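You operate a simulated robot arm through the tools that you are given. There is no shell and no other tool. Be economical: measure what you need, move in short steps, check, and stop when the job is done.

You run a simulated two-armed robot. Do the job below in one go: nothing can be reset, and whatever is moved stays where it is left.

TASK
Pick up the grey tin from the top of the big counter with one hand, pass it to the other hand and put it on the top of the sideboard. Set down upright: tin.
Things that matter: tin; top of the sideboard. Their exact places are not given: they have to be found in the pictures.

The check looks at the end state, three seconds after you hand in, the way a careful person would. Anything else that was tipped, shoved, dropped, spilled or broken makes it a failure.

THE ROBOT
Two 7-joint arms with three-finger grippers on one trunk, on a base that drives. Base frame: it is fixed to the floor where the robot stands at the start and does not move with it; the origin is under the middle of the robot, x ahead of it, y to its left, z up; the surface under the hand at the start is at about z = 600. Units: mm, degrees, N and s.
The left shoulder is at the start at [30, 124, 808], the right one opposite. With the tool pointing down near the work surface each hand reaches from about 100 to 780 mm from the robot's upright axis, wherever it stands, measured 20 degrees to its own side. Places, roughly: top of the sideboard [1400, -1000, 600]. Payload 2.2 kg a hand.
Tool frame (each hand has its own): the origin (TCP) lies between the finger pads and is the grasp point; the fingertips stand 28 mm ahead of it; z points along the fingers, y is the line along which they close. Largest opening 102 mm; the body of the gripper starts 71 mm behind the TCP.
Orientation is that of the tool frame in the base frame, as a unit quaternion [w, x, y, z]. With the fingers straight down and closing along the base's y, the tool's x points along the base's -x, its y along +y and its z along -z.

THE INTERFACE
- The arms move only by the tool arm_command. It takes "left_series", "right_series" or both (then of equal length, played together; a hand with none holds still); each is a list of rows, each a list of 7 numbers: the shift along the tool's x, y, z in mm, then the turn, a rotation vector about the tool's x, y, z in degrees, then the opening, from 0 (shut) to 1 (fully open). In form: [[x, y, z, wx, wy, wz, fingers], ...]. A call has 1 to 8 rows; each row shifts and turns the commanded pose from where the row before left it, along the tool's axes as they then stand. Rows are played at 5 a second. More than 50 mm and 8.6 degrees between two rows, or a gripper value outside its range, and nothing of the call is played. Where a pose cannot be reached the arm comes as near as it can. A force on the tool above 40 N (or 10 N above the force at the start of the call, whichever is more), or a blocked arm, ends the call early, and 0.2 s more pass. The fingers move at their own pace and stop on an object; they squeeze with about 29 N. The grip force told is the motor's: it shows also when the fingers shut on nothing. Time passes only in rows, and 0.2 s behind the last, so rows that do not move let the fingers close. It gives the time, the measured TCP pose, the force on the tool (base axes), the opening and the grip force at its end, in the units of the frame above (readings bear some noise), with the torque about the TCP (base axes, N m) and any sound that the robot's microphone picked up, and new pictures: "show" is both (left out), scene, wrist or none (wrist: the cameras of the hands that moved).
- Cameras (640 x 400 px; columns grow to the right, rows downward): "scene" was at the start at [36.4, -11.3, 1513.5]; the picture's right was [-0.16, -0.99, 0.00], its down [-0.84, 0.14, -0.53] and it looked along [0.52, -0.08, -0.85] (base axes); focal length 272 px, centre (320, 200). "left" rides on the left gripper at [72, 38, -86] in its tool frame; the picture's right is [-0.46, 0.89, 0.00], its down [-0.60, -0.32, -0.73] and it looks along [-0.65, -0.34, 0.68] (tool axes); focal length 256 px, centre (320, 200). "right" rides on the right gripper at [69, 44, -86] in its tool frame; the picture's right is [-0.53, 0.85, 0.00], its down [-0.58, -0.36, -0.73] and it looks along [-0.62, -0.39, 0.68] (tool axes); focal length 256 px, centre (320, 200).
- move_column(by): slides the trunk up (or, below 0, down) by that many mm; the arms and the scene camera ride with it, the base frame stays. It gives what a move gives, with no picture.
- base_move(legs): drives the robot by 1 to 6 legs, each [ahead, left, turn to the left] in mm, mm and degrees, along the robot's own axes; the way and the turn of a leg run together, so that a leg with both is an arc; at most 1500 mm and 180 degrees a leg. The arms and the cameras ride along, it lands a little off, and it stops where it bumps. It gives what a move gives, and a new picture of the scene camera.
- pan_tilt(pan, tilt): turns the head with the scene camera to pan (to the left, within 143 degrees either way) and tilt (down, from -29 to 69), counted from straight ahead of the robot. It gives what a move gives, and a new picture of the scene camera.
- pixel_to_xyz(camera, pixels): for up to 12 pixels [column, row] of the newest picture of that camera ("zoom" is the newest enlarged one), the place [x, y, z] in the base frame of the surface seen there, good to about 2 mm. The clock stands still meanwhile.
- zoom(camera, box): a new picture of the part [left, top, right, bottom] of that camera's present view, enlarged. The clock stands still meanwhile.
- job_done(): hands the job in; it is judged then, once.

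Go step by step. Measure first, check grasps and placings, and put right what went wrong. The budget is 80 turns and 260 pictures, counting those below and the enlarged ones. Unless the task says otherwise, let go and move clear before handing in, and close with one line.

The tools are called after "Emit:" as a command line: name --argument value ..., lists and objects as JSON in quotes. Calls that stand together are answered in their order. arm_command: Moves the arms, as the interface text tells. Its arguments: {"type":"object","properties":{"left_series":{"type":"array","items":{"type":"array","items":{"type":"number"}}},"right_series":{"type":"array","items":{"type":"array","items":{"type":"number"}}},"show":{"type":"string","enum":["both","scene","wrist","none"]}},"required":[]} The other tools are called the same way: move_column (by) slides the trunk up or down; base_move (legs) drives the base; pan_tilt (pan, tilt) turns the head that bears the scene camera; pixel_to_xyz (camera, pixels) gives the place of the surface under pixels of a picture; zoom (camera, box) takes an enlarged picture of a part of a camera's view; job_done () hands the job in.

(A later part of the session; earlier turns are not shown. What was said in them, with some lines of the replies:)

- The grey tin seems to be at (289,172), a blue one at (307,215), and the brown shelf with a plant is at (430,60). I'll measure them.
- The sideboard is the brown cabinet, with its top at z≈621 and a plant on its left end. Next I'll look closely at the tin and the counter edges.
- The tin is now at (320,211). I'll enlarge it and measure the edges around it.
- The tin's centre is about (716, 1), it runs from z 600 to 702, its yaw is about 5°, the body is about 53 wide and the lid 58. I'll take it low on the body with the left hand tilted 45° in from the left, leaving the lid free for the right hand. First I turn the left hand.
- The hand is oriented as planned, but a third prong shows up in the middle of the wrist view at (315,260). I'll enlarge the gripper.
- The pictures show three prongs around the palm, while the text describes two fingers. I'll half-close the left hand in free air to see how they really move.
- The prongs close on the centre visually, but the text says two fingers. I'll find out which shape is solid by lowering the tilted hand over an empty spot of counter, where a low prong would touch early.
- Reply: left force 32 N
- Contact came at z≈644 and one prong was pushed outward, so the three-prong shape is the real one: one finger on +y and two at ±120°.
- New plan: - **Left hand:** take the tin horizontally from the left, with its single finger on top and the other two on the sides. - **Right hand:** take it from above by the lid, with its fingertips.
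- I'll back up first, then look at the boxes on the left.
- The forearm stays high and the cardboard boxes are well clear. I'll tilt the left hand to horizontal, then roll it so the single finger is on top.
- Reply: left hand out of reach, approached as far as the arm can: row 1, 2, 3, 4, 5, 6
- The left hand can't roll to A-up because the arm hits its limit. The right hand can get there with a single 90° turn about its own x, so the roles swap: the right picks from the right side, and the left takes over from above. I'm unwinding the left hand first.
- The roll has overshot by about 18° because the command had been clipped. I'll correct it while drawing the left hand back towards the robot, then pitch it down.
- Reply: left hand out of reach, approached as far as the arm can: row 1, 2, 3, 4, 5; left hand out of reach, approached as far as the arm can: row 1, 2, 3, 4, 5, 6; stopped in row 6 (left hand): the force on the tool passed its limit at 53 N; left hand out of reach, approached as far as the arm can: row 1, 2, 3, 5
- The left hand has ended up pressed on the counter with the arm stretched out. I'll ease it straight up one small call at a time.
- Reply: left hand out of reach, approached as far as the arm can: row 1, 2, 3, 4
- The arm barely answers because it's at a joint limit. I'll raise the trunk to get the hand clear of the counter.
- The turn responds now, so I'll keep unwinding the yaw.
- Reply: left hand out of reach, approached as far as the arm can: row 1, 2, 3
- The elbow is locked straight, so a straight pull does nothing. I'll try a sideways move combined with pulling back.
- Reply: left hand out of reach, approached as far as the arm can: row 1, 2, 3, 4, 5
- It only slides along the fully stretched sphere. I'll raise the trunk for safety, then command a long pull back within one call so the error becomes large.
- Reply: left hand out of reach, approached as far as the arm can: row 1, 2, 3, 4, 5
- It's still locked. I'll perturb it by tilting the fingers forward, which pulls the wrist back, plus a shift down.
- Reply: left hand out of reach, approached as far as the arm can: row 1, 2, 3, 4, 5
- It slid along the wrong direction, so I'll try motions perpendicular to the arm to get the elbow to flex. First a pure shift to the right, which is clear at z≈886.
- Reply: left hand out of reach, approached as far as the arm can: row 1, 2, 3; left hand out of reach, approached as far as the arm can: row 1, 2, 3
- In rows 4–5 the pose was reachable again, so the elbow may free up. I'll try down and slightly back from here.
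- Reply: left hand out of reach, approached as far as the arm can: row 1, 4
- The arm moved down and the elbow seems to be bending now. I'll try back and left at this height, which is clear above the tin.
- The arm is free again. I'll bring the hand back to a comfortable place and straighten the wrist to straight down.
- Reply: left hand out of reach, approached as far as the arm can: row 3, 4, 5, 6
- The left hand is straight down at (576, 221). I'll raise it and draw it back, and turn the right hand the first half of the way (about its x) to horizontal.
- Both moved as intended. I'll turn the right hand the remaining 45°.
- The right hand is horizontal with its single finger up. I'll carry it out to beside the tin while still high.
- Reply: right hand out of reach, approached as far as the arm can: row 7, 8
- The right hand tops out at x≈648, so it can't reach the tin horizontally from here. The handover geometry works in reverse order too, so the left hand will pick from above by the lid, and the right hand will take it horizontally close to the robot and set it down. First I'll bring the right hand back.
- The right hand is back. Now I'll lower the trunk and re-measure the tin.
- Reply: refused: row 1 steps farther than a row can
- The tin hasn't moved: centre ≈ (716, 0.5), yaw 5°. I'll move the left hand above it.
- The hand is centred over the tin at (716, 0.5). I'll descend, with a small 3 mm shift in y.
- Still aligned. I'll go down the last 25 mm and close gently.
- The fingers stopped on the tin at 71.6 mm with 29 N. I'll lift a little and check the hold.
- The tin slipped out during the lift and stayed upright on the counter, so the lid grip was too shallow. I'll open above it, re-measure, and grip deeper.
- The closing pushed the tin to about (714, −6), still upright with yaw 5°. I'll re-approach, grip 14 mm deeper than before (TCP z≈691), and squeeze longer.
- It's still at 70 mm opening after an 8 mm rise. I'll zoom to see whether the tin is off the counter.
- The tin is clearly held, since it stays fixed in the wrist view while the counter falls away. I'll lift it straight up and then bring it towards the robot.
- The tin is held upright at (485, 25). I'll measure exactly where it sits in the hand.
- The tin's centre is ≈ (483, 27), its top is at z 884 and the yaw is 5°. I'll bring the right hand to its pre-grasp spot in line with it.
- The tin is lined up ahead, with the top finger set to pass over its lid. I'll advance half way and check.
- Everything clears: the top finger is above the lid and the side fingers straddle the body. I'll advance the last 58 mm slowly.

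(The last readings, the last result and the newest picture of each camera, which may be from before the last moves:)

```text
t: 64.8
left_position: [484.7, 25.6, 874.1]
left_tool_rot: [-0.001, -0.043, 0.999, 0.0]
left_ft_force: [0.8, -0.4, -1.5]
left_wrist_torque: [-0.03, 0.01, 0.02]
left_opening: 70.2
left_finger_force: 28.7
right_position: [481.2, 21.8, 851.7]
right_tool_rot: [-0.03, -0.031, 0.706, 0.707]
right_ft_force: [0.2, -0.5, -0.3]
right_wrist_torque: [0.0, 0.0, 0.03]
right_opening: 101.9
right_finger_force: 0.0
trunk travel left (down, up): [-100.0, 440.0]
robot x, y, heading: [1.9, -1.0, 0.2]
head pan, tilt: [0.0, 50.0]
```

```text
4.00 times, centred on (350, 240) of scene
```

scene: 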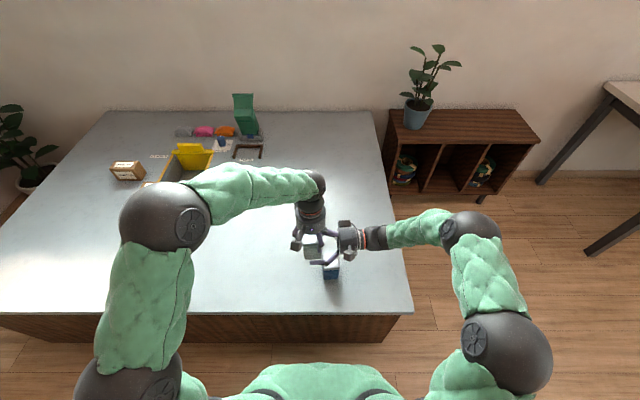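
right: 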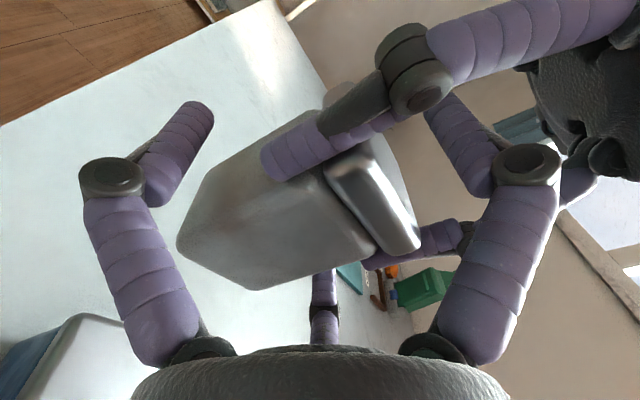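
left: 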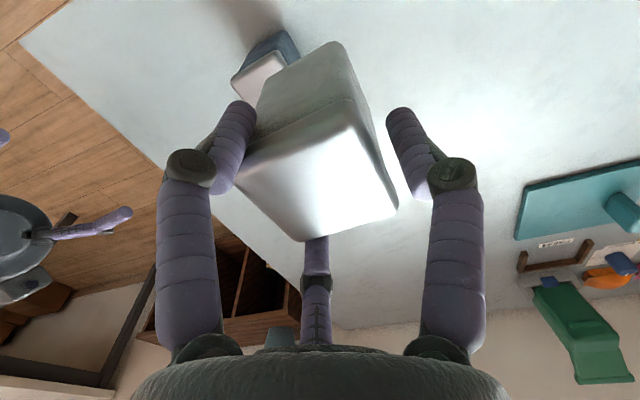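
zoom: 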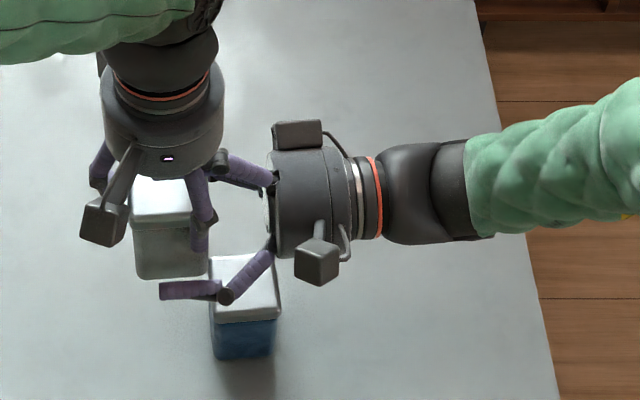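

No contact so far. I'll close the right hand gradually while the left holds.

Emit:
arm_command --right_series '[[0, 0, 0, 0, 0, 0, 0.85], [0, 0, 0, 0, 0, 0, 0.75], [0, 0, 0, 0, 0, 0, 0.68], [0, 0, 0, 0, 0, 0, 0.62], [0, 0, 0, 0, 0, 0, 0.5], [0, 0, 0, 0, 0, 0, 0], [0, 0, 0, 0, 0, 0, 0], [0, 0, 0, 0, 0, 0, 0]]' --show "both"

Emit:
zoom --camera "scene" --box '[280, 190, 380, 290]'

```text
t: 66.5
left_position: [483.0, 26.4, 874.4]
left_tool_rot: [-0.004, -0.041, 0.999, 0.001]
left_ft_force: [-2.1, -0.9, 2.4]
left_wrist_torque: [-0.17, -0.06, -0.3]
left_opening: 70.6
left_finger_force: 28.9
right_position: [482.6, 20.7, 850.9]
right_tool_rot: [-0.029, -0.029, 0.707, 0.706]
right_ft_force: [2.4, 1.0, -3.2]
right_wrist_torque: [0.16, 0.12, 0.28]
right_opening: 67.6
right_finger_force: 29.3
trunk travel left (down, up): [-100.0, 440.0]
robot x, y, heading: [-0.0, 3.0, 0.3]
head pan, tilt: [0.0, 50.0]
stopped in row 8 (right hand): the force on the tool passed its limit at 41 N (the readings are from after the stop); the commanded pose is now the measured one
```

scene: 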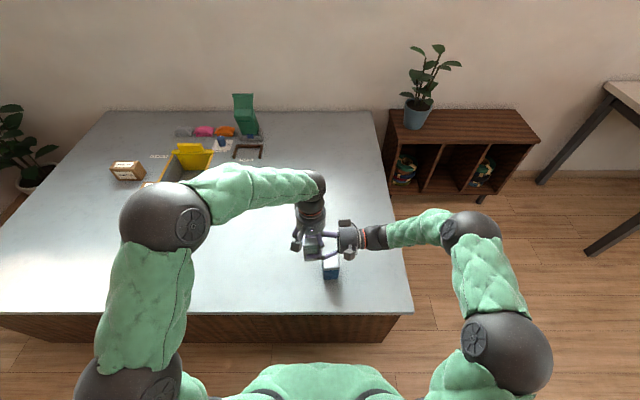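
right: 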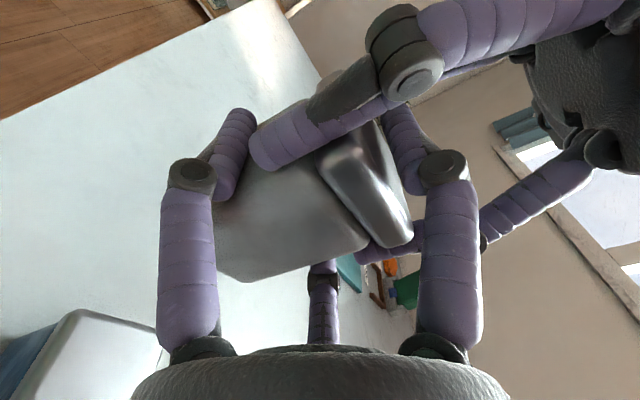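

```text
4.00 times, centred on (330, 240) of scene
```

zoom: 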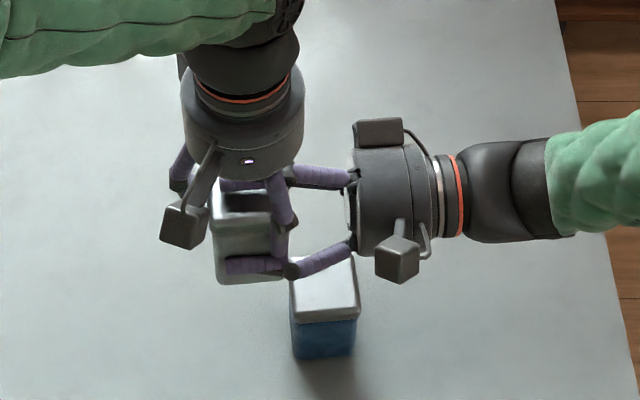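

The right hand holds it at 67.6 mm with its top finger on the lid. I'll open the left hand in steps.

Emit:
arm_command --left_series '[[0, 0, 0, 0, 0, 0, 0.72], [0, 0, 0, 0, 0, 0, 0.76], [0, 0, 0, 0, 0, 0, 0.8], [0, 0, 0, 0, 0, 0, 0.84]]' --right_series '[[0, 0, 0, 0, 0, 0, 0], [0, 0, 0, 0, 0, 0, 0], [0, 0, 0, 0, 0, 0, 0], [0, 0, 0, 0, 0, 0, 0]]' --show "wrist"

```text
t: 67.5
left_position: [484.0, 24.4, 874.1]
left_tool_rot: [-0.005, -0.043, 0.999, 0.002]
left_ft_force: [0.5, -0.4, 0.2]
left_wrist_torque: [-0.03, -0.03, -0.02]
left_opening: 85.7
left_finger_force: 0.1
right_position: [482.4, 20.4, 851.1]
right_tool_rot: [-0.028, -0.03, 0.707, 0.706]
right_ft_force: [0.3, 0.2, -0.7]
right_wrist_torque: [-0.03, 0.02, -0.01]
right_opening: 67.9
right_finger_force: 28.6
trunk travel left (down, up): [-100.0, 440.0]
robot x, y, heading: [-1.0, 1.8, 0.0]
head pan, tilt: [0.0, 50.0]
```

right: 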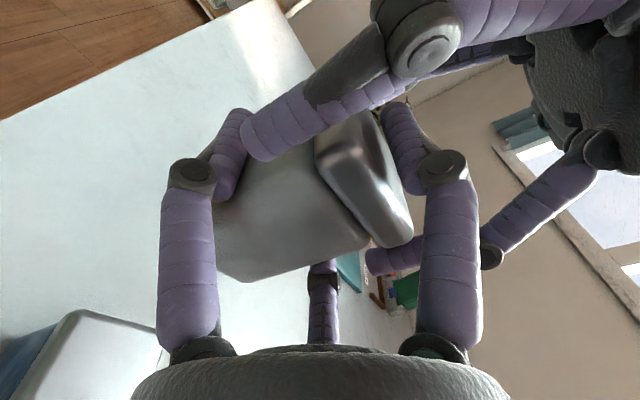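
left: 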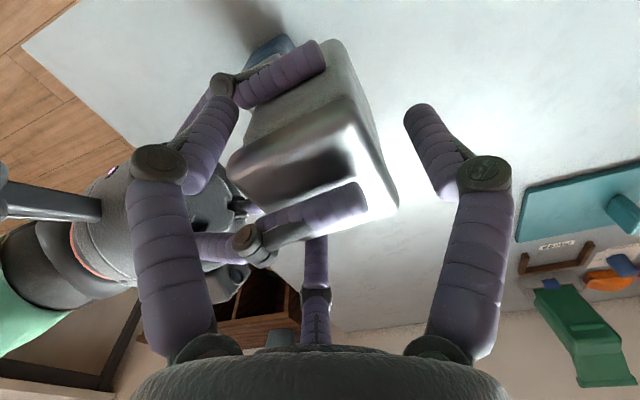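

The left hand is free and the right holds the tin alone. I'll raise the left hand straight up and then move it off to the left.

Emit:
arm_command --left_series '[[0, 0, -10, 0, 0, 0, 0.86], [0, 0, -20, 0, 0, 0, 0.86], [0, 0, -30, 0, 0, 0, 0.86], [0, 0, -35, 0, 0, 0, 0.86], [0, 0, -35, 0, 0, 0, 0.86], [0, 45, 0, 0, 0, 0, 0.86], [0, 45, 0, 0, 0, 0, 0.86], [0, 45, 0, 0, 0, 0, 0.86]]' --show "both"

```text
t: 69.3
left_position: [473.6, 161.1, 1001.2]
left_tool_rot: [-0.005, -0.041, 0.999, 0.001]
left_ft_force: [0.1, 0.8, -0.4]
left_wrist_torque: [0.0, 0.01, 0.0]
left_opening: 87.9
left_finger_force: 0.0
right_position: [482.3, 20.7, 850.7]
right_tool_rot: [-0.029, -0.029, 0.707, 0.706]
right_ft_force: [-0.6, 0.8, -1.2]
right_wrist_torque: [0.0, -0.01, 0.04]
right_opening: 67.6
right_finger_force: 28.9
trunk travel left (down, up): [-100.0, 440.0]
robot x, y, heading: [1.4, 2.1, -0.2]
head pan, tilt: [0.0, 50.0]
```

scene: 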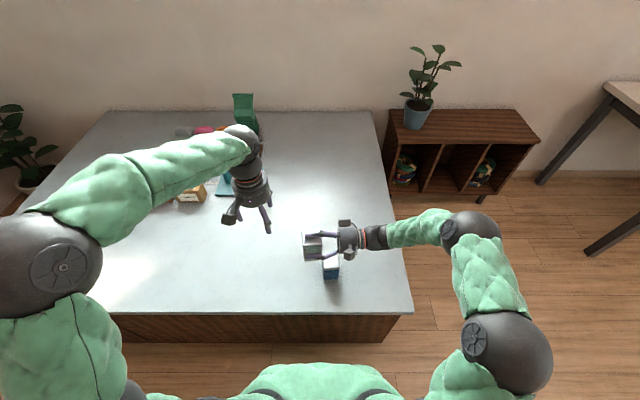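
left: 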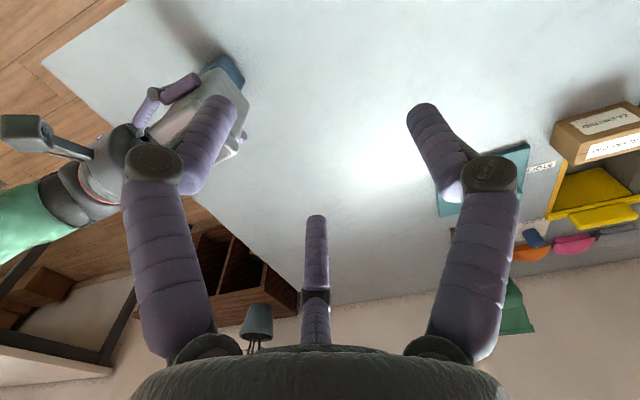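

Handover done: the right hand holds the tin alone. I'll pull the left hand in for driving and measure the plant, the table and the right forearm.

Emit:
arm_command --left_series '[[40, 10, -10, 0, 0, 0, 0.86], [40, 10, -10, 0, 0, 0, 0.86], [40, 10, -10, 0, 0, 0, 0.86], [30, 5, -5, 0, 0, 0, 0.86]]' --show "scene"

Emit:
pixel_to_xyz --camera "scene" --pixels '[[421, 50], [455, 64], [407, 98], [432, 100], [418, 128], [605, 88], [635, 100], [375, 238], [420, 228], [455, 228], [500, 300], [545, 180]]'

Emit:
zoom --camera "scene" --box '[280, 200, 380, 290]'

```text
t: 70.3
left_position: [319.9, 182.4, 1039.2]
left_tool_rot: [-0.005, -0.042, 0.999, 0.002]
left_ft_force: [0.2, -0.1, -0.7]
left_wrist_torque: [0.0, 0.03, 0.02]
left_opening: 87.6
left_finger_force: 0.1
right_position: [481.7, 22.2, 851.4]
right_tool_rot: [-0.028, -0.03, 0.707, 0.706]
right_ft_force: [0.1, 0.3, -0.9]
right_wrist_torque: [0.0, -0.01, 0.03]
right_opening: 67.9
right_finger_force: 29.5
trunk travel left (down, up): [-100.0, 440.0]
robot x, y, heading: [-0.8, 0.7, 0.2]
head pan, tilt: [0.0, 50.0]
```

scene: 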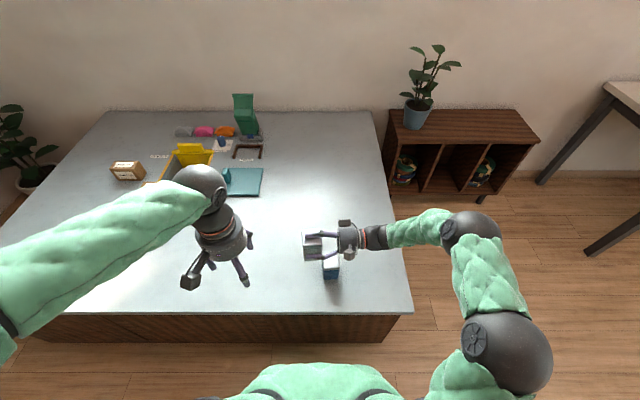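

```text
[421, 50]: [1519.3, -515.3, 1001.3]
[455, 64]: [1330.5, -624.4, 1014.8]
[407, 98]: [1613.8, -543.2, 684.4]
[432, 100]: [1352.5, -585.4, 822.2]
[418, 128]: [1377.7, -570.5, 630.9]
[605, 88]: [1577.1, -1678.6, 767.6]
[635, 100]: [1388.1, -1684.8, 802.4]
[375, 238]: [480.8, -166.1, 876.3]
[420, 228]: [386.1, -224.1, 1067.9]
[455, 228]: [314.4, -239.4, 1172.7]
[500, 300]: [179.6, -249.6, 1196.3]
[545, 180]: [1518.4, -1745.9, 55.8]
```

```text
4.44 times, centred on (330, 245) of scene
```

zoom: 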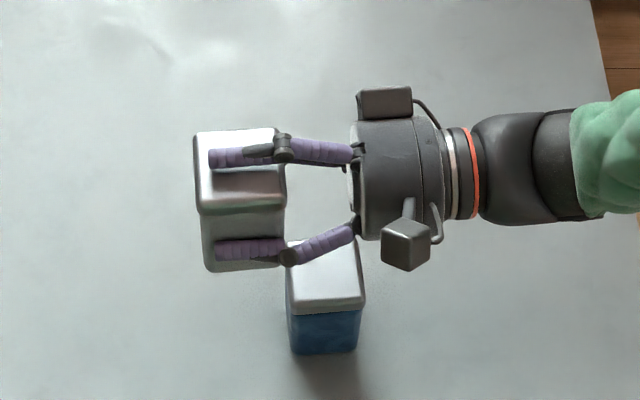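

The right forearm rises steeply away from the hand, and the plant (y > −640) and table (y < −1650) leave plenty of room at y≈−900. I'll raise the trunk slightly and drive right, then forward.

Emit:
move_column --by 60

Emit:
base_move --legs '[[0, -460, 0], [0, -460, 0]]'

```text
t: 71.3
left_position: [321.1, 181.9, 1099.9]
left_tool_rot: [-0.004, -0.043, 0.999, 0.002]
left_ft_force: [0.1, 0.4, 0.3]
left_wrist_torque: [0.01, 0.01, 0.0]
left_opening: 87.5
left_finger_force: 0.1
right_position: [482.3, 21.1, 912.2]
right_tool_rot: [-0.029, -0.029, 0.707, 0.706]
right_ft_force: [0.6, -0.6, -0.6]
right_wrist_torque: [-0.01, -0.03, -0.02]
right_opening: 67.7
right_finger_force: 29.1
trunk travel left (down, up): [-160.0, 380.0]
robot x, y, heading: [-0.9, -1.4, -0.1]
head pan, tilt: [0.0, 50.0]
```

```text
t: 76.4
left_position: [320.0, -741.2, 1098.4]
left_tool_rot: [-0.005, -0.04, 0.999, 0.002]
left_ft_force: [0.1, -0.7, 0.3]
left_wrist_torque: [0.03, 0.01, 0.01]
left_opening: 87.7
left_finger_force: 0.0
right_position: [479.6, -903.3, 910.5]
right_tool_rot: [-0.026, -0.028, 0.707, 0.706]
right_ft_force: [0.5, -0.1, -0.7]
right_wrist_torque: [0.01, -0.01, 0.0]
right_opening: 67.7
right_finger_force: 29.4
trunk travel left (down, up): [-160.0, 380.0]
robot x, y, heading: [-3.4, -920.1, -0.4]
head pan, tilt: [0.0, 50.0]
```

scene: 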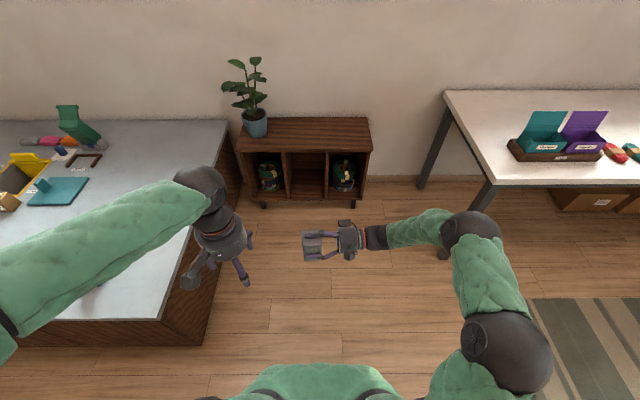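

I'm now in line with the sideboard. I'll check the clear corridor before driving ahead.

Emit:
pixel_to_xyz --camera "scene" --pixels '[[478, 205], [443, 254], [495, 178], [242, 148], [368, 148], [370, 122], [247, 125], [300, 135], [320, 120], [185, 330], [225, 200], [320, 150]]'

Emit:
zoom --camera "scene" --box '[270, 190, 400, 280]'

```text
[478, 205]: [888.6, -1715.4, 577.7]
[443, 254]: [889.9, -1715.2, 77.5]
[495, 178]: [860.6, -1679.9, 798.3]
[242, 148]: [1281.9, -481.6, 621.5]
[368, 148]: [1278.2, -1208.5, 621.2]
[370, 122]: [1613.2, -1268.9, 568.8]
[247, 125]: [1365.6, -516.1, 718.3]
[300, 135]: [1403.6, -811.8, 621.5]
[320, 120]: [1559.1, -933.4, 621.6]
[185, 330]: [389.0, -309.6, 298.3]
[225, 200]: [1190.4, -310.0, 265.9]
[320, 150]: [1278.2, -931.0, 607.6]
```

```text
4.44 times, centred on (335, 235) of scene
```

zoom: 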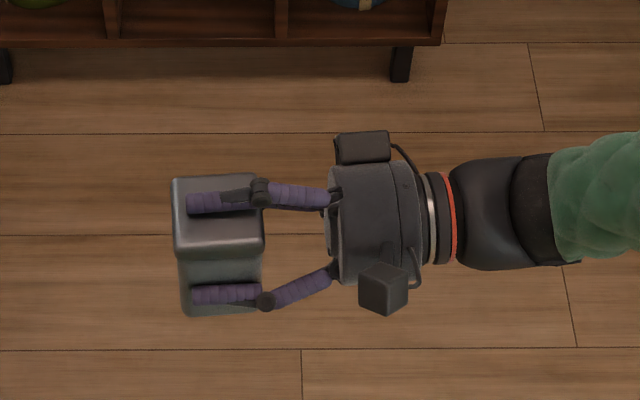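

The corridor is clear from y −310 to −1680, and the sideboard's front edge is at x=1278. I'll drive ahead 860 mm with the tin well above its top.

Emit:
base_move --legs '[[500, 0, 0.3], [360, 0, 0]]'

```text
t: 81.3
left_position: [1191.8, -742.2, 1098.5]
left_tool_rot: [-0.005, -0.042, 0.999, 0.002]
left_ft_force: [0.2, -0.2, -0.2]
left_wrist_torque: [-0.02, 0.03, 0.02]
left_opening: 87.7
left_finger_force: 0.1
right_position: [1353.5, -904.3, 910.8]
right_tool_rot: [-0.027, -0.029, 0.708, 0.705]
right_ft_force: [0.1, 0.1, -1.8]
right_wrist_torque: [0.03, -0.03, 0.05]
right_opening: 67.5
right_finger_force: 28.5
trunk travel left (down, up): [-160.0, 380.0]
robot x, y, heading: [867.0, -922.0, 0.0]
head pan, tilt: [0.0, 50.0]
```

scene: 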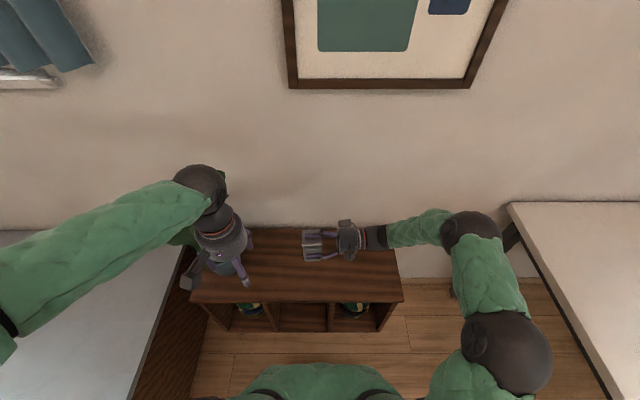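

The robot is in place and the tin is over the sideboard. I'll check how upright the tin sits in the hand before lowering it.

Emit:
zoom --camera "scene" --box '[280, 210, 380, 280]'

Emit:
zoom --camera "right" --box '[0, 0, 640, 400]'

```text
5.71 times, centred on (330, 245) of scene
```

zoom: 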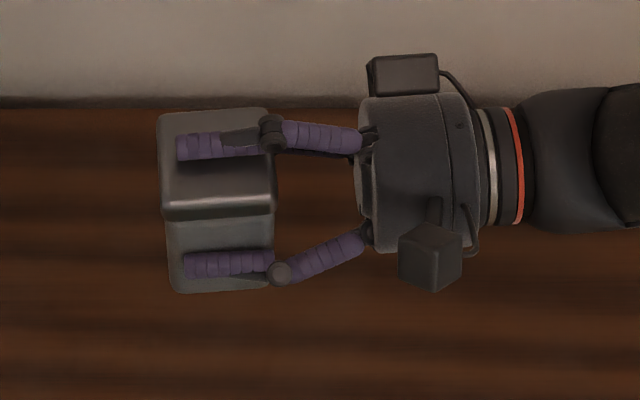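

```text
1.00 times, centred on (320, 200) of right (not enlarged: the box is as wide or as high as the picture)
```

zoom: 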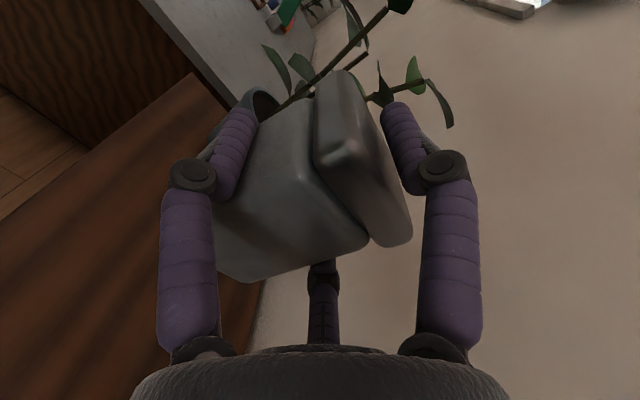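

Now measuring face points and top points to get the tilt.

Emit:
pixel_to_xyz --camera "right" --pixels '[[350, 100], [390, 220], [340, 150], [375, 190], [335, 165], [250, 260], [330, 240], [260, 200], [300, 200], [230, 240], [350, 235]]'

Emit:
zoom --camera "scene" --box '[295, 220, 345, 270]'

Emit:
pixel_to_xyz --camera "zoom" --pixels '[[100, 120], [290, 120], [105, 240], [280, 240], [110, 330], [290, 330], [110, 410], [290, 405], [200, 350], [200, 410], [120, 440], [280, 438]]'

```text
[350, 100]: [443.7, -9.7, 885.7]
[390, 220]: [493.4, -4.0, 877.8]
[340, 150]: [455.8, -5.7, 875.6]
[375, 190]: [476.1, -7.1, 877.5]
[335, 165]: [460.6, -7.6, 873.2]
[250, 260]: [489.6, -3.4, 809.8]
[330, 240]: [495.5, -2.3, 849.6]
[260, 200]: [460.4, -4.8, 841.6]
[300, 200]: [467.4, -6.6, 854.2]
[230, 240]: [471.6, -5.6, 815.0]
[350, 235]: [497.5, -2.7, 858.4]
```

```text
8.00 times, centred on (320, 245) of scene
```

zoom: 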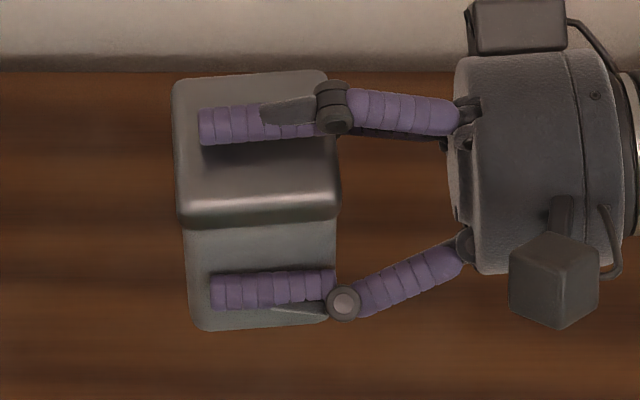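

```text
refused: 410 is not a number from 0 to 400
```

Emit:
pixel_to_xyz --camera "zoom" --pixels '[[195, 235], [320, 230], [200, 260], [320, 255], [200, 318], [300, 320], [190, 90], [300, 85], [190, 190], [320, 185], [210, 326]]'

```text
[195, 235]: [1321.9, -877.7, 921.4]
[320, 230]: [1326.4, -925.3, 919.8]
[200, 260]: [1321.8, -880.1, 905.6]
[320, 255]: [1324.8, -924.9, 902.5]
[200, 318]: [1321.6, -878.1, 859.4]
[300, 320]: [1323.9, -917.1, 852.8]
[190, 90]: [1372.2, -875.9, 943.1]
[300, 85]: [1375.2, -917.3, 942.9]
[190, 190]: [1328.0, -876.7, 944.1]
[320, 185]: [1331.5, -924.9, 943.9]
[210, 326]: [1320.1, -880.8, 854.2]
```

The tin is upright (top flat at 943–944, front face vertical), so its bottom is at TCP −68.5 mm and contact is due at TCP z≈690. I'll lower 180 mm first, moving 35 mm inward.

Emit:
arm_command --right_series '[[-8, -30, 0, 0, 0, 0, 0], [-9, -30, 0, 0, 0, 0, 0], [-9, -30, 0, 0, 0, 0, 0], [-9, -30, 0, 0, 0, 0, 0], [0, -30, 0, 0, 0, 0, 0], [0, -30, 0, 0, 0, 0, 0]]' --show "both"

```text
t: 82.7
left_position: [1191.1, -741.7, 1099.5]
left_tool_rot: [-0.004, -0.042, 0.999, 0.001]
left_ft_force: [-0.1, 0.2, 0.2]
left_wrist_torque: [-0.04, 0.02, 0.02]
left_opening: 87.7
left_finger_force: 0.2
right_position: [1388.5, -900.7, 732.2]
right_tool_rot: [-0.028, -0.029, 0.707, 0.706]
right_ft_force: [0.5, 0.4, -0.2]
right_wrist_torque: [0.02, 0.01, -0.01]
right_opening: 67.8
right_finger_force: 28.3
trunk travel left (down, up): [-160.0, 380.0]
robot x, y, heading: [869.0, -921.9, 0.1]
head pan, tilt: [0.0, 50.0]
```

scene: 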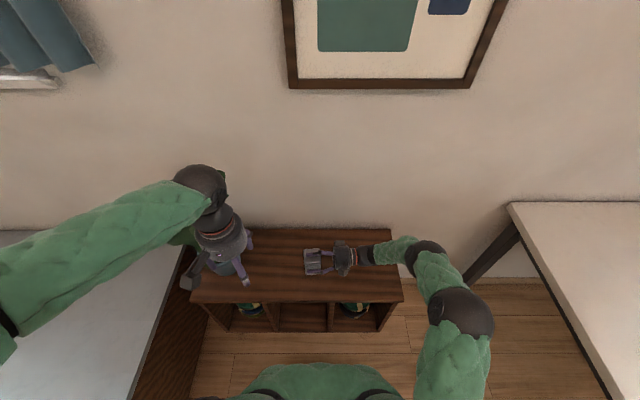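
right: 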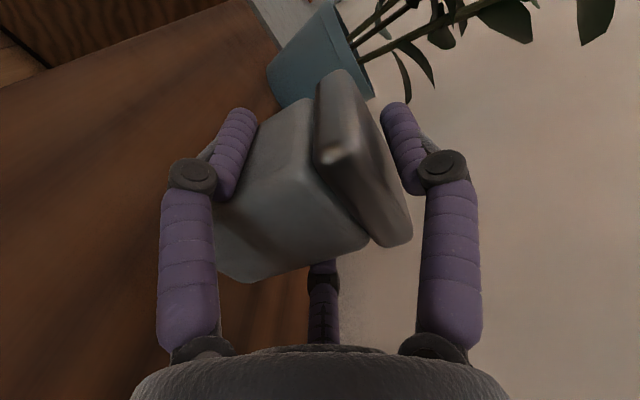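

All clear. I'll lower to just above the top, then touch down in tiny steps.

Emit:
arm_command --right_series '[[0, -14, 0, 0, 0, 0, 0], [0, -14, 0, 0, 0, 0, 0], [0, -8, 0, 0, 0, 0, 0], [0, -2, 0, 0, 0, 0, 0], [0, 0, 0, 0, 0, 0, 0]]' --show "both"

Emit:
zoom --camera "scene" --box '[290, 230, 390, 300]'

```text
t: 83.9
left_position: [1191.4, -742.6, 1099.8]
left_tool_rot: [-0.004, -0.041, 0.999, 0.002]
left_ft_force: [0.7, -0.1, 0.4]
left_wrist_torque: [0.0, 0.02, 0.05]
left_opening: 87.5
left_finger_force: 0.0
right_position: [1388.5, -900.3, 694.5]
right_tool_rot: [-0.028, -0.029, 0.707, 0.706]
right_ft_force: [0.4, 0.7, -1.9]
right_wrist_torque: [0.0, 0.03, -0.01]
right_opening: 67.6
right_finger_force: 29.7
trunk travel left (down, up): [-160.0, 380.0]
robot x, y, heading: [870.1, -922.9, -0.1]
head pan, tilt: [0.0, 50.0]
```

scene: 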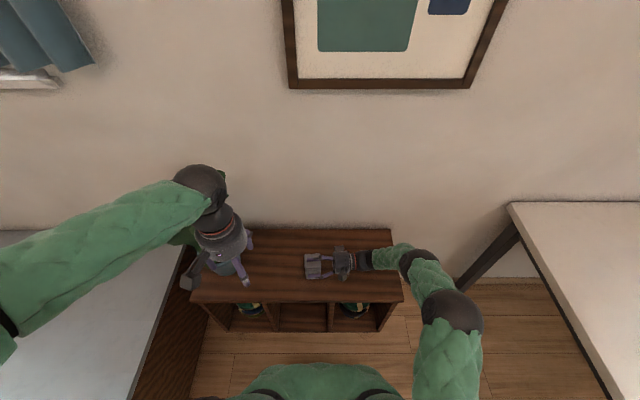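
right: 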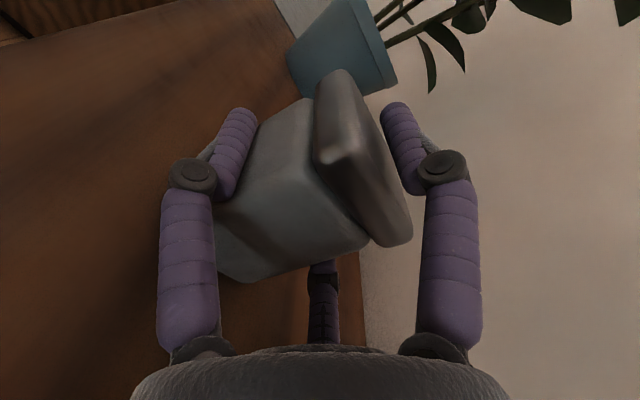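

```text
5.71 times, centred on (340, 265) of scene
```

zoom: 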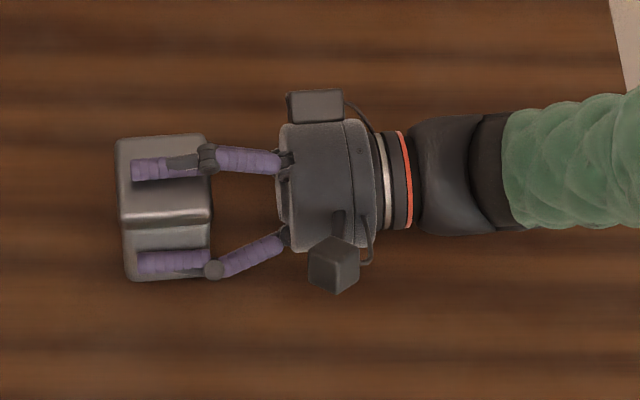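

The TCP is at 694.5, about 4 mm above touchdown. I'll take 1 mm steps while watching the vertical force.

Emit:
arm_command --right_series '[[0, -1, 0, 0, 0, 0, 0], [0, -1, 0, 0, 0, 0, 0], [0, -1, 0, 0, 0, 0, 0], [0, 0, 0, 0, 0, 0, 0]]' --show "none"

Emit:
arm_command --right_series '[[0, -0.7, 0, 0, 0, 0, 0], [0, 0, 0, 0, 0, 0, 0]]' --show "none"

```text
t: 84.9
left_position: [1191.3, -743.4, 1099.7]
left_tool_rot: [-0.004, -0.041, 0.999, 0.002]
left_ft_force: [-0.1, 0.2, -0.1]
left_wrist_torque: [0.01, 0.01, -0.01]
left_opening: 87.4
left_finger_force: 0.1
right_position: [1386.3, -900.6, 690.3]
right_tool_rot: [-0.028, -0.029, 0.707, 0.706]
right_ft_force: [-0.2, 0.1, -2.0]
right_wrist_torque: [0.01, 0.01, 0.0]
right_opening: 67.4
right_finger_force: 29.0
trunk travel left (down, up): [-160.0, 380.0]
robot x, y, heading: [872.1, -922.6, -0.2]
head pan, tilt: [0.0, 50.0]
```

```text
t: 85.5
left_position: [1191.0, -742.1, 1099.1]
left_tool_rot: [-0.004, -0.042, 0.999, 0.001]
left_ft_force: [-1.2, 0.6, 0.6]
left_wrist_torque: [-0.03, -0.02, -0.01]
left_opening: 87.6
left_finger_force: 0.0
right_position: [1386.8, -901.6, 689.9]
right_tool_rot: [-0.028, -0.029, 0.707, 0.706]
right_ft_force: [0.0, 0.6, -1.2]
right_wrist_torque: [-0.03, -0.02, 0.01]
right_opening: 67.4
right_finger_force: 28.7
trunk travel left (down, up): [-160.0, 380.0]
robot x, y, heading: [870.7, -924.9, -0.2]
head pan, tilt: [0.0, 50.0]
```

No contact yet (the force is still just the weight). A few more sub-millimetre steps.

Emit:
arm_command --right_series '[[0, -0.8, 0, 0, 0, 0, 0], [0, -0.7, 0, 0, 0, 0, 0], [0, 0, 0, 0, 0, 0, 0]]' --show "none"

Emit:
zoom --camera "right" --box '[150, 140, 390, 300]'

```text
t: 86.3
left_position: [1190.4, -741.4, 1099.8]
left_tool_rot: [-0.004, -0.041, 0.999, 0.001]
left_ft_force: [-0.6, -0.6, 0.8]
left_wrist_torque: [-0.02, 0.01, -0.01]
left_opening: 87.8
left_finger_force: 0.0
right_position: [1388.4, -902.2, 688.5]
right_tool_rot: [-0.027, -0.03, 0.708, 0.705]
right_ft_force: [-1.4, 1.0, 11.0]
right_wrist_torque: [-0.12, -0.23, 0.06]
right_opening: 67.5
right_finger_force: 29.4
trunk travel left (down, up): [-160.0, 380.0]
robot x, y, heading: [868.5, -924.4, -0.0]
head pan, tilt: [0.0, 50.0]
```

```text
2.50 times, centred on (270, 220) of right
```

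zoom: 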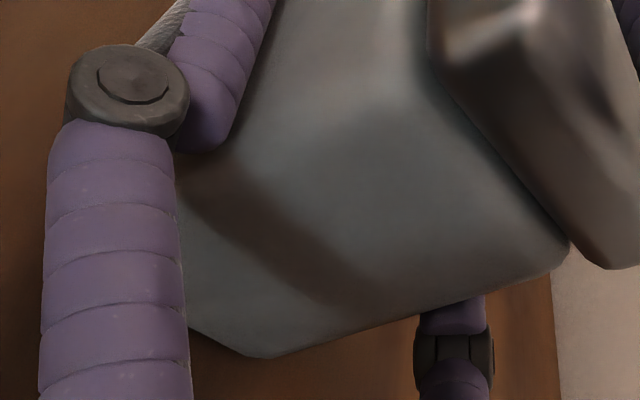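

Touchdown: +11 N upward at TCP 688.5. I'll open the right hand gradually.

Emit:
arm_command --right_series '[[0, 0.3, 0, 0, 0, 0, 0.68], [0, 0, 0, 0, 0, 0, 0.71], [0, 0, 0, 0, 0, 0, 0.75], [0, 0, 0, 0, 0, 0, 0.82], [0, 0, 0, 0, 0, 0, 0.9], [0, 0, 0, 0, 0, 0, 1], [0, 0, 0, 0, 0, 0, 1]]' --show "both"

Emit:
zoom --camera "scene" --box '[290, 230, 390, 300]'

```text
t: 87.9
left_position: [1192.1, -741.8, 1099.7]
left_tool_rot: [-0.004, -0.042, 0.999, 0.001]
left_ft_force: [-0.7, 0.2, -0.4]
left_wrist_torque: [-0.01, -0.01, -0.02]
left_opening: 87.7
left_finger_force: 0.1
right_position: [1389.3, -902.1, 689.8]
right_tool_rot: [-0.028, -0.029, 0.707, 0.706]
right_ft_force: [-0.8, 0.0, 0.3]
right_wrist_torque: [0.0, 0.0, 0.0]
right_opening: 102.1
right_finger_force: 0.0
trunk travel left (down, up): [-160.0, 380.0]
robot x, y, heading: [867.8, -920.3, -0.2]
head pan, tilt: [0.0, 50.0]
```

scene: 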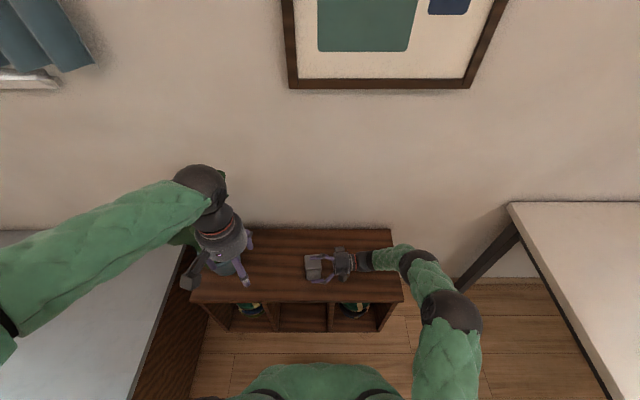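
right: 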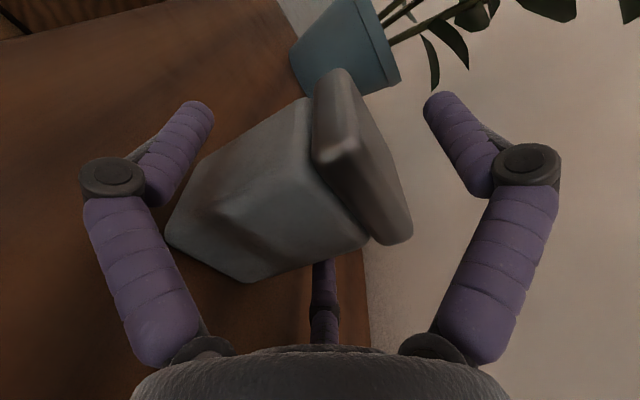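

```text
5.71 times, centred on (340, 265) of scene
```

zoom: 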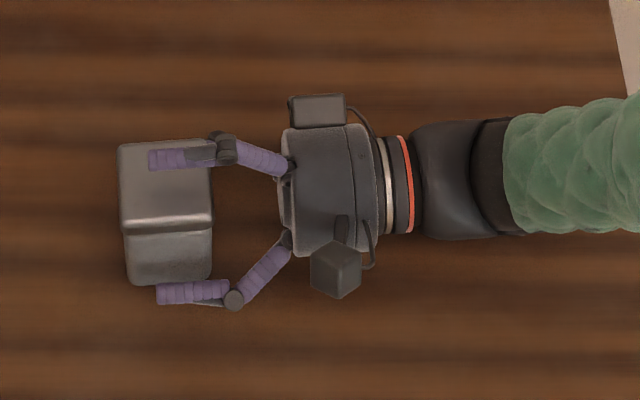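

The tin stands free and upright with all fingers clear. I'll withdraw straight back along the hand's axis.

Emit:
arm_command --right_series '[[0, 0, -10, 0, 0, 0, 1], [0, 0, -20, 0, 0, 0, 1], [0, 0, -30, 0, 0, 0, 1], [0, 0, -35, 0, 0, 0, 1], [0, 10, -35, 0, 0, 0, 1], [0, 35, 0, 0, 0, 0, 1], [0, 40, 0, 0, 0, 0, 1]]' --show "both"

Emit:
zoom --camera "scene" --box '[290, 230, 360, 300]'

Emit:
pixel_to_xyz --camera "zoom" --pixels '[[150, 150], [220, 150], [150, 230], [220, 230], [180, 250], [180, 290], [220, 290], [150, 290], [100, 350]]'

```text
t: 89.5
left_position: [1190.7, -741.3, 1099.2]
left_tool_rot: [-0.004, -0.041, 0.999, 0.002]
left_ft_force: [0.2, 0.0, -0.2]
left_wrist_torque: [0.01, 0.02, -0.02]
left_opening: 87.8
left_finger_force: 0.0
right_position: [1397.9, -1030.5, 773.5]
right_tool_rot: [-0.029, -0.029, 0.707, 0.706]
right_ft_force: [0.4, 0.1, 0.4]
right_wrist_torque: [0.03, 0.01, -0.02]
right_opening: 101.9
right_finger_force: 0.0
trunk travel left (down, up): [-160.0, 380.0]
robot x, y, heading: [870.8, -925.2, -0.0]
head pan, tilt: [0.0, 50.0]
```

scene: 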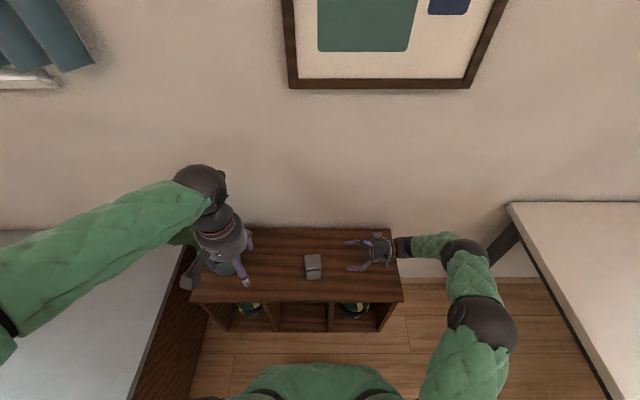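
right: 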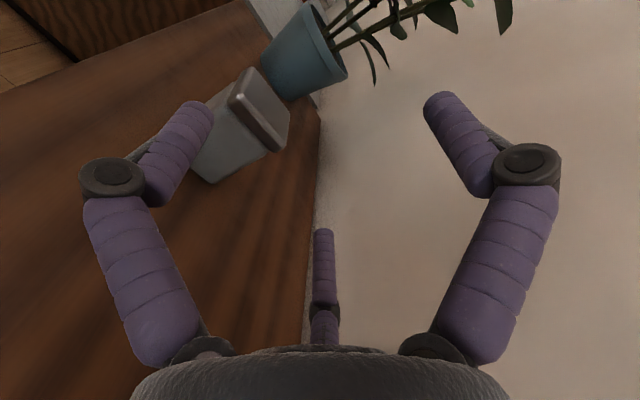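

```text
5.71 times, centred on (325, 265) of scene
```

zoom: 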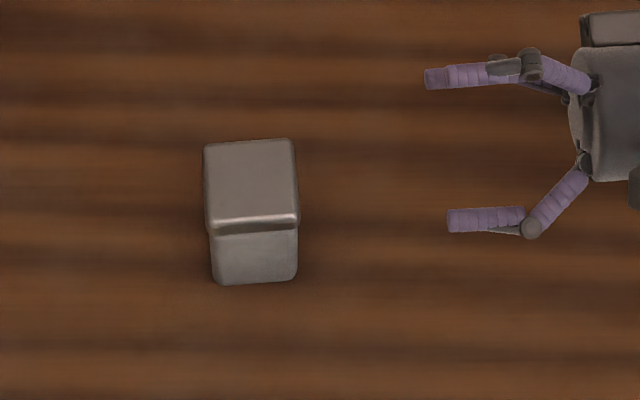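

```text
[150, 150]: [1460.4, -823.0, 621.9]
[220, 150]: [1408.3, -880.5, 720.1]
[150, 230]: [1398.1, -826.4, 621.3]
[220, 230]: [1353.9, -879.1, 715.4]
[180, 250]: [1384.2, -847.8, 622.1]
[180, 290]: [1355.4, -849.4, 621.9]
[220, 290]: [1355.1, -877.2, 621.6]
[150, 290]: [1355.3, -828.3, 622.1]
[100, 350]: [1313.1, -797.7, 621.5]
```

The tin stands upright on the sideboard near (1382, −900), with its top at z≈720 and level. Both hands are clear and the plant hasn't been touched, so I'm handing in.

Emit:
job_done

```text
The job is handed in.
```

The grey tin was picked up with the left hand, passed in the air to the right hand, and now stands upright on top of the sideboard, with both hands clear.
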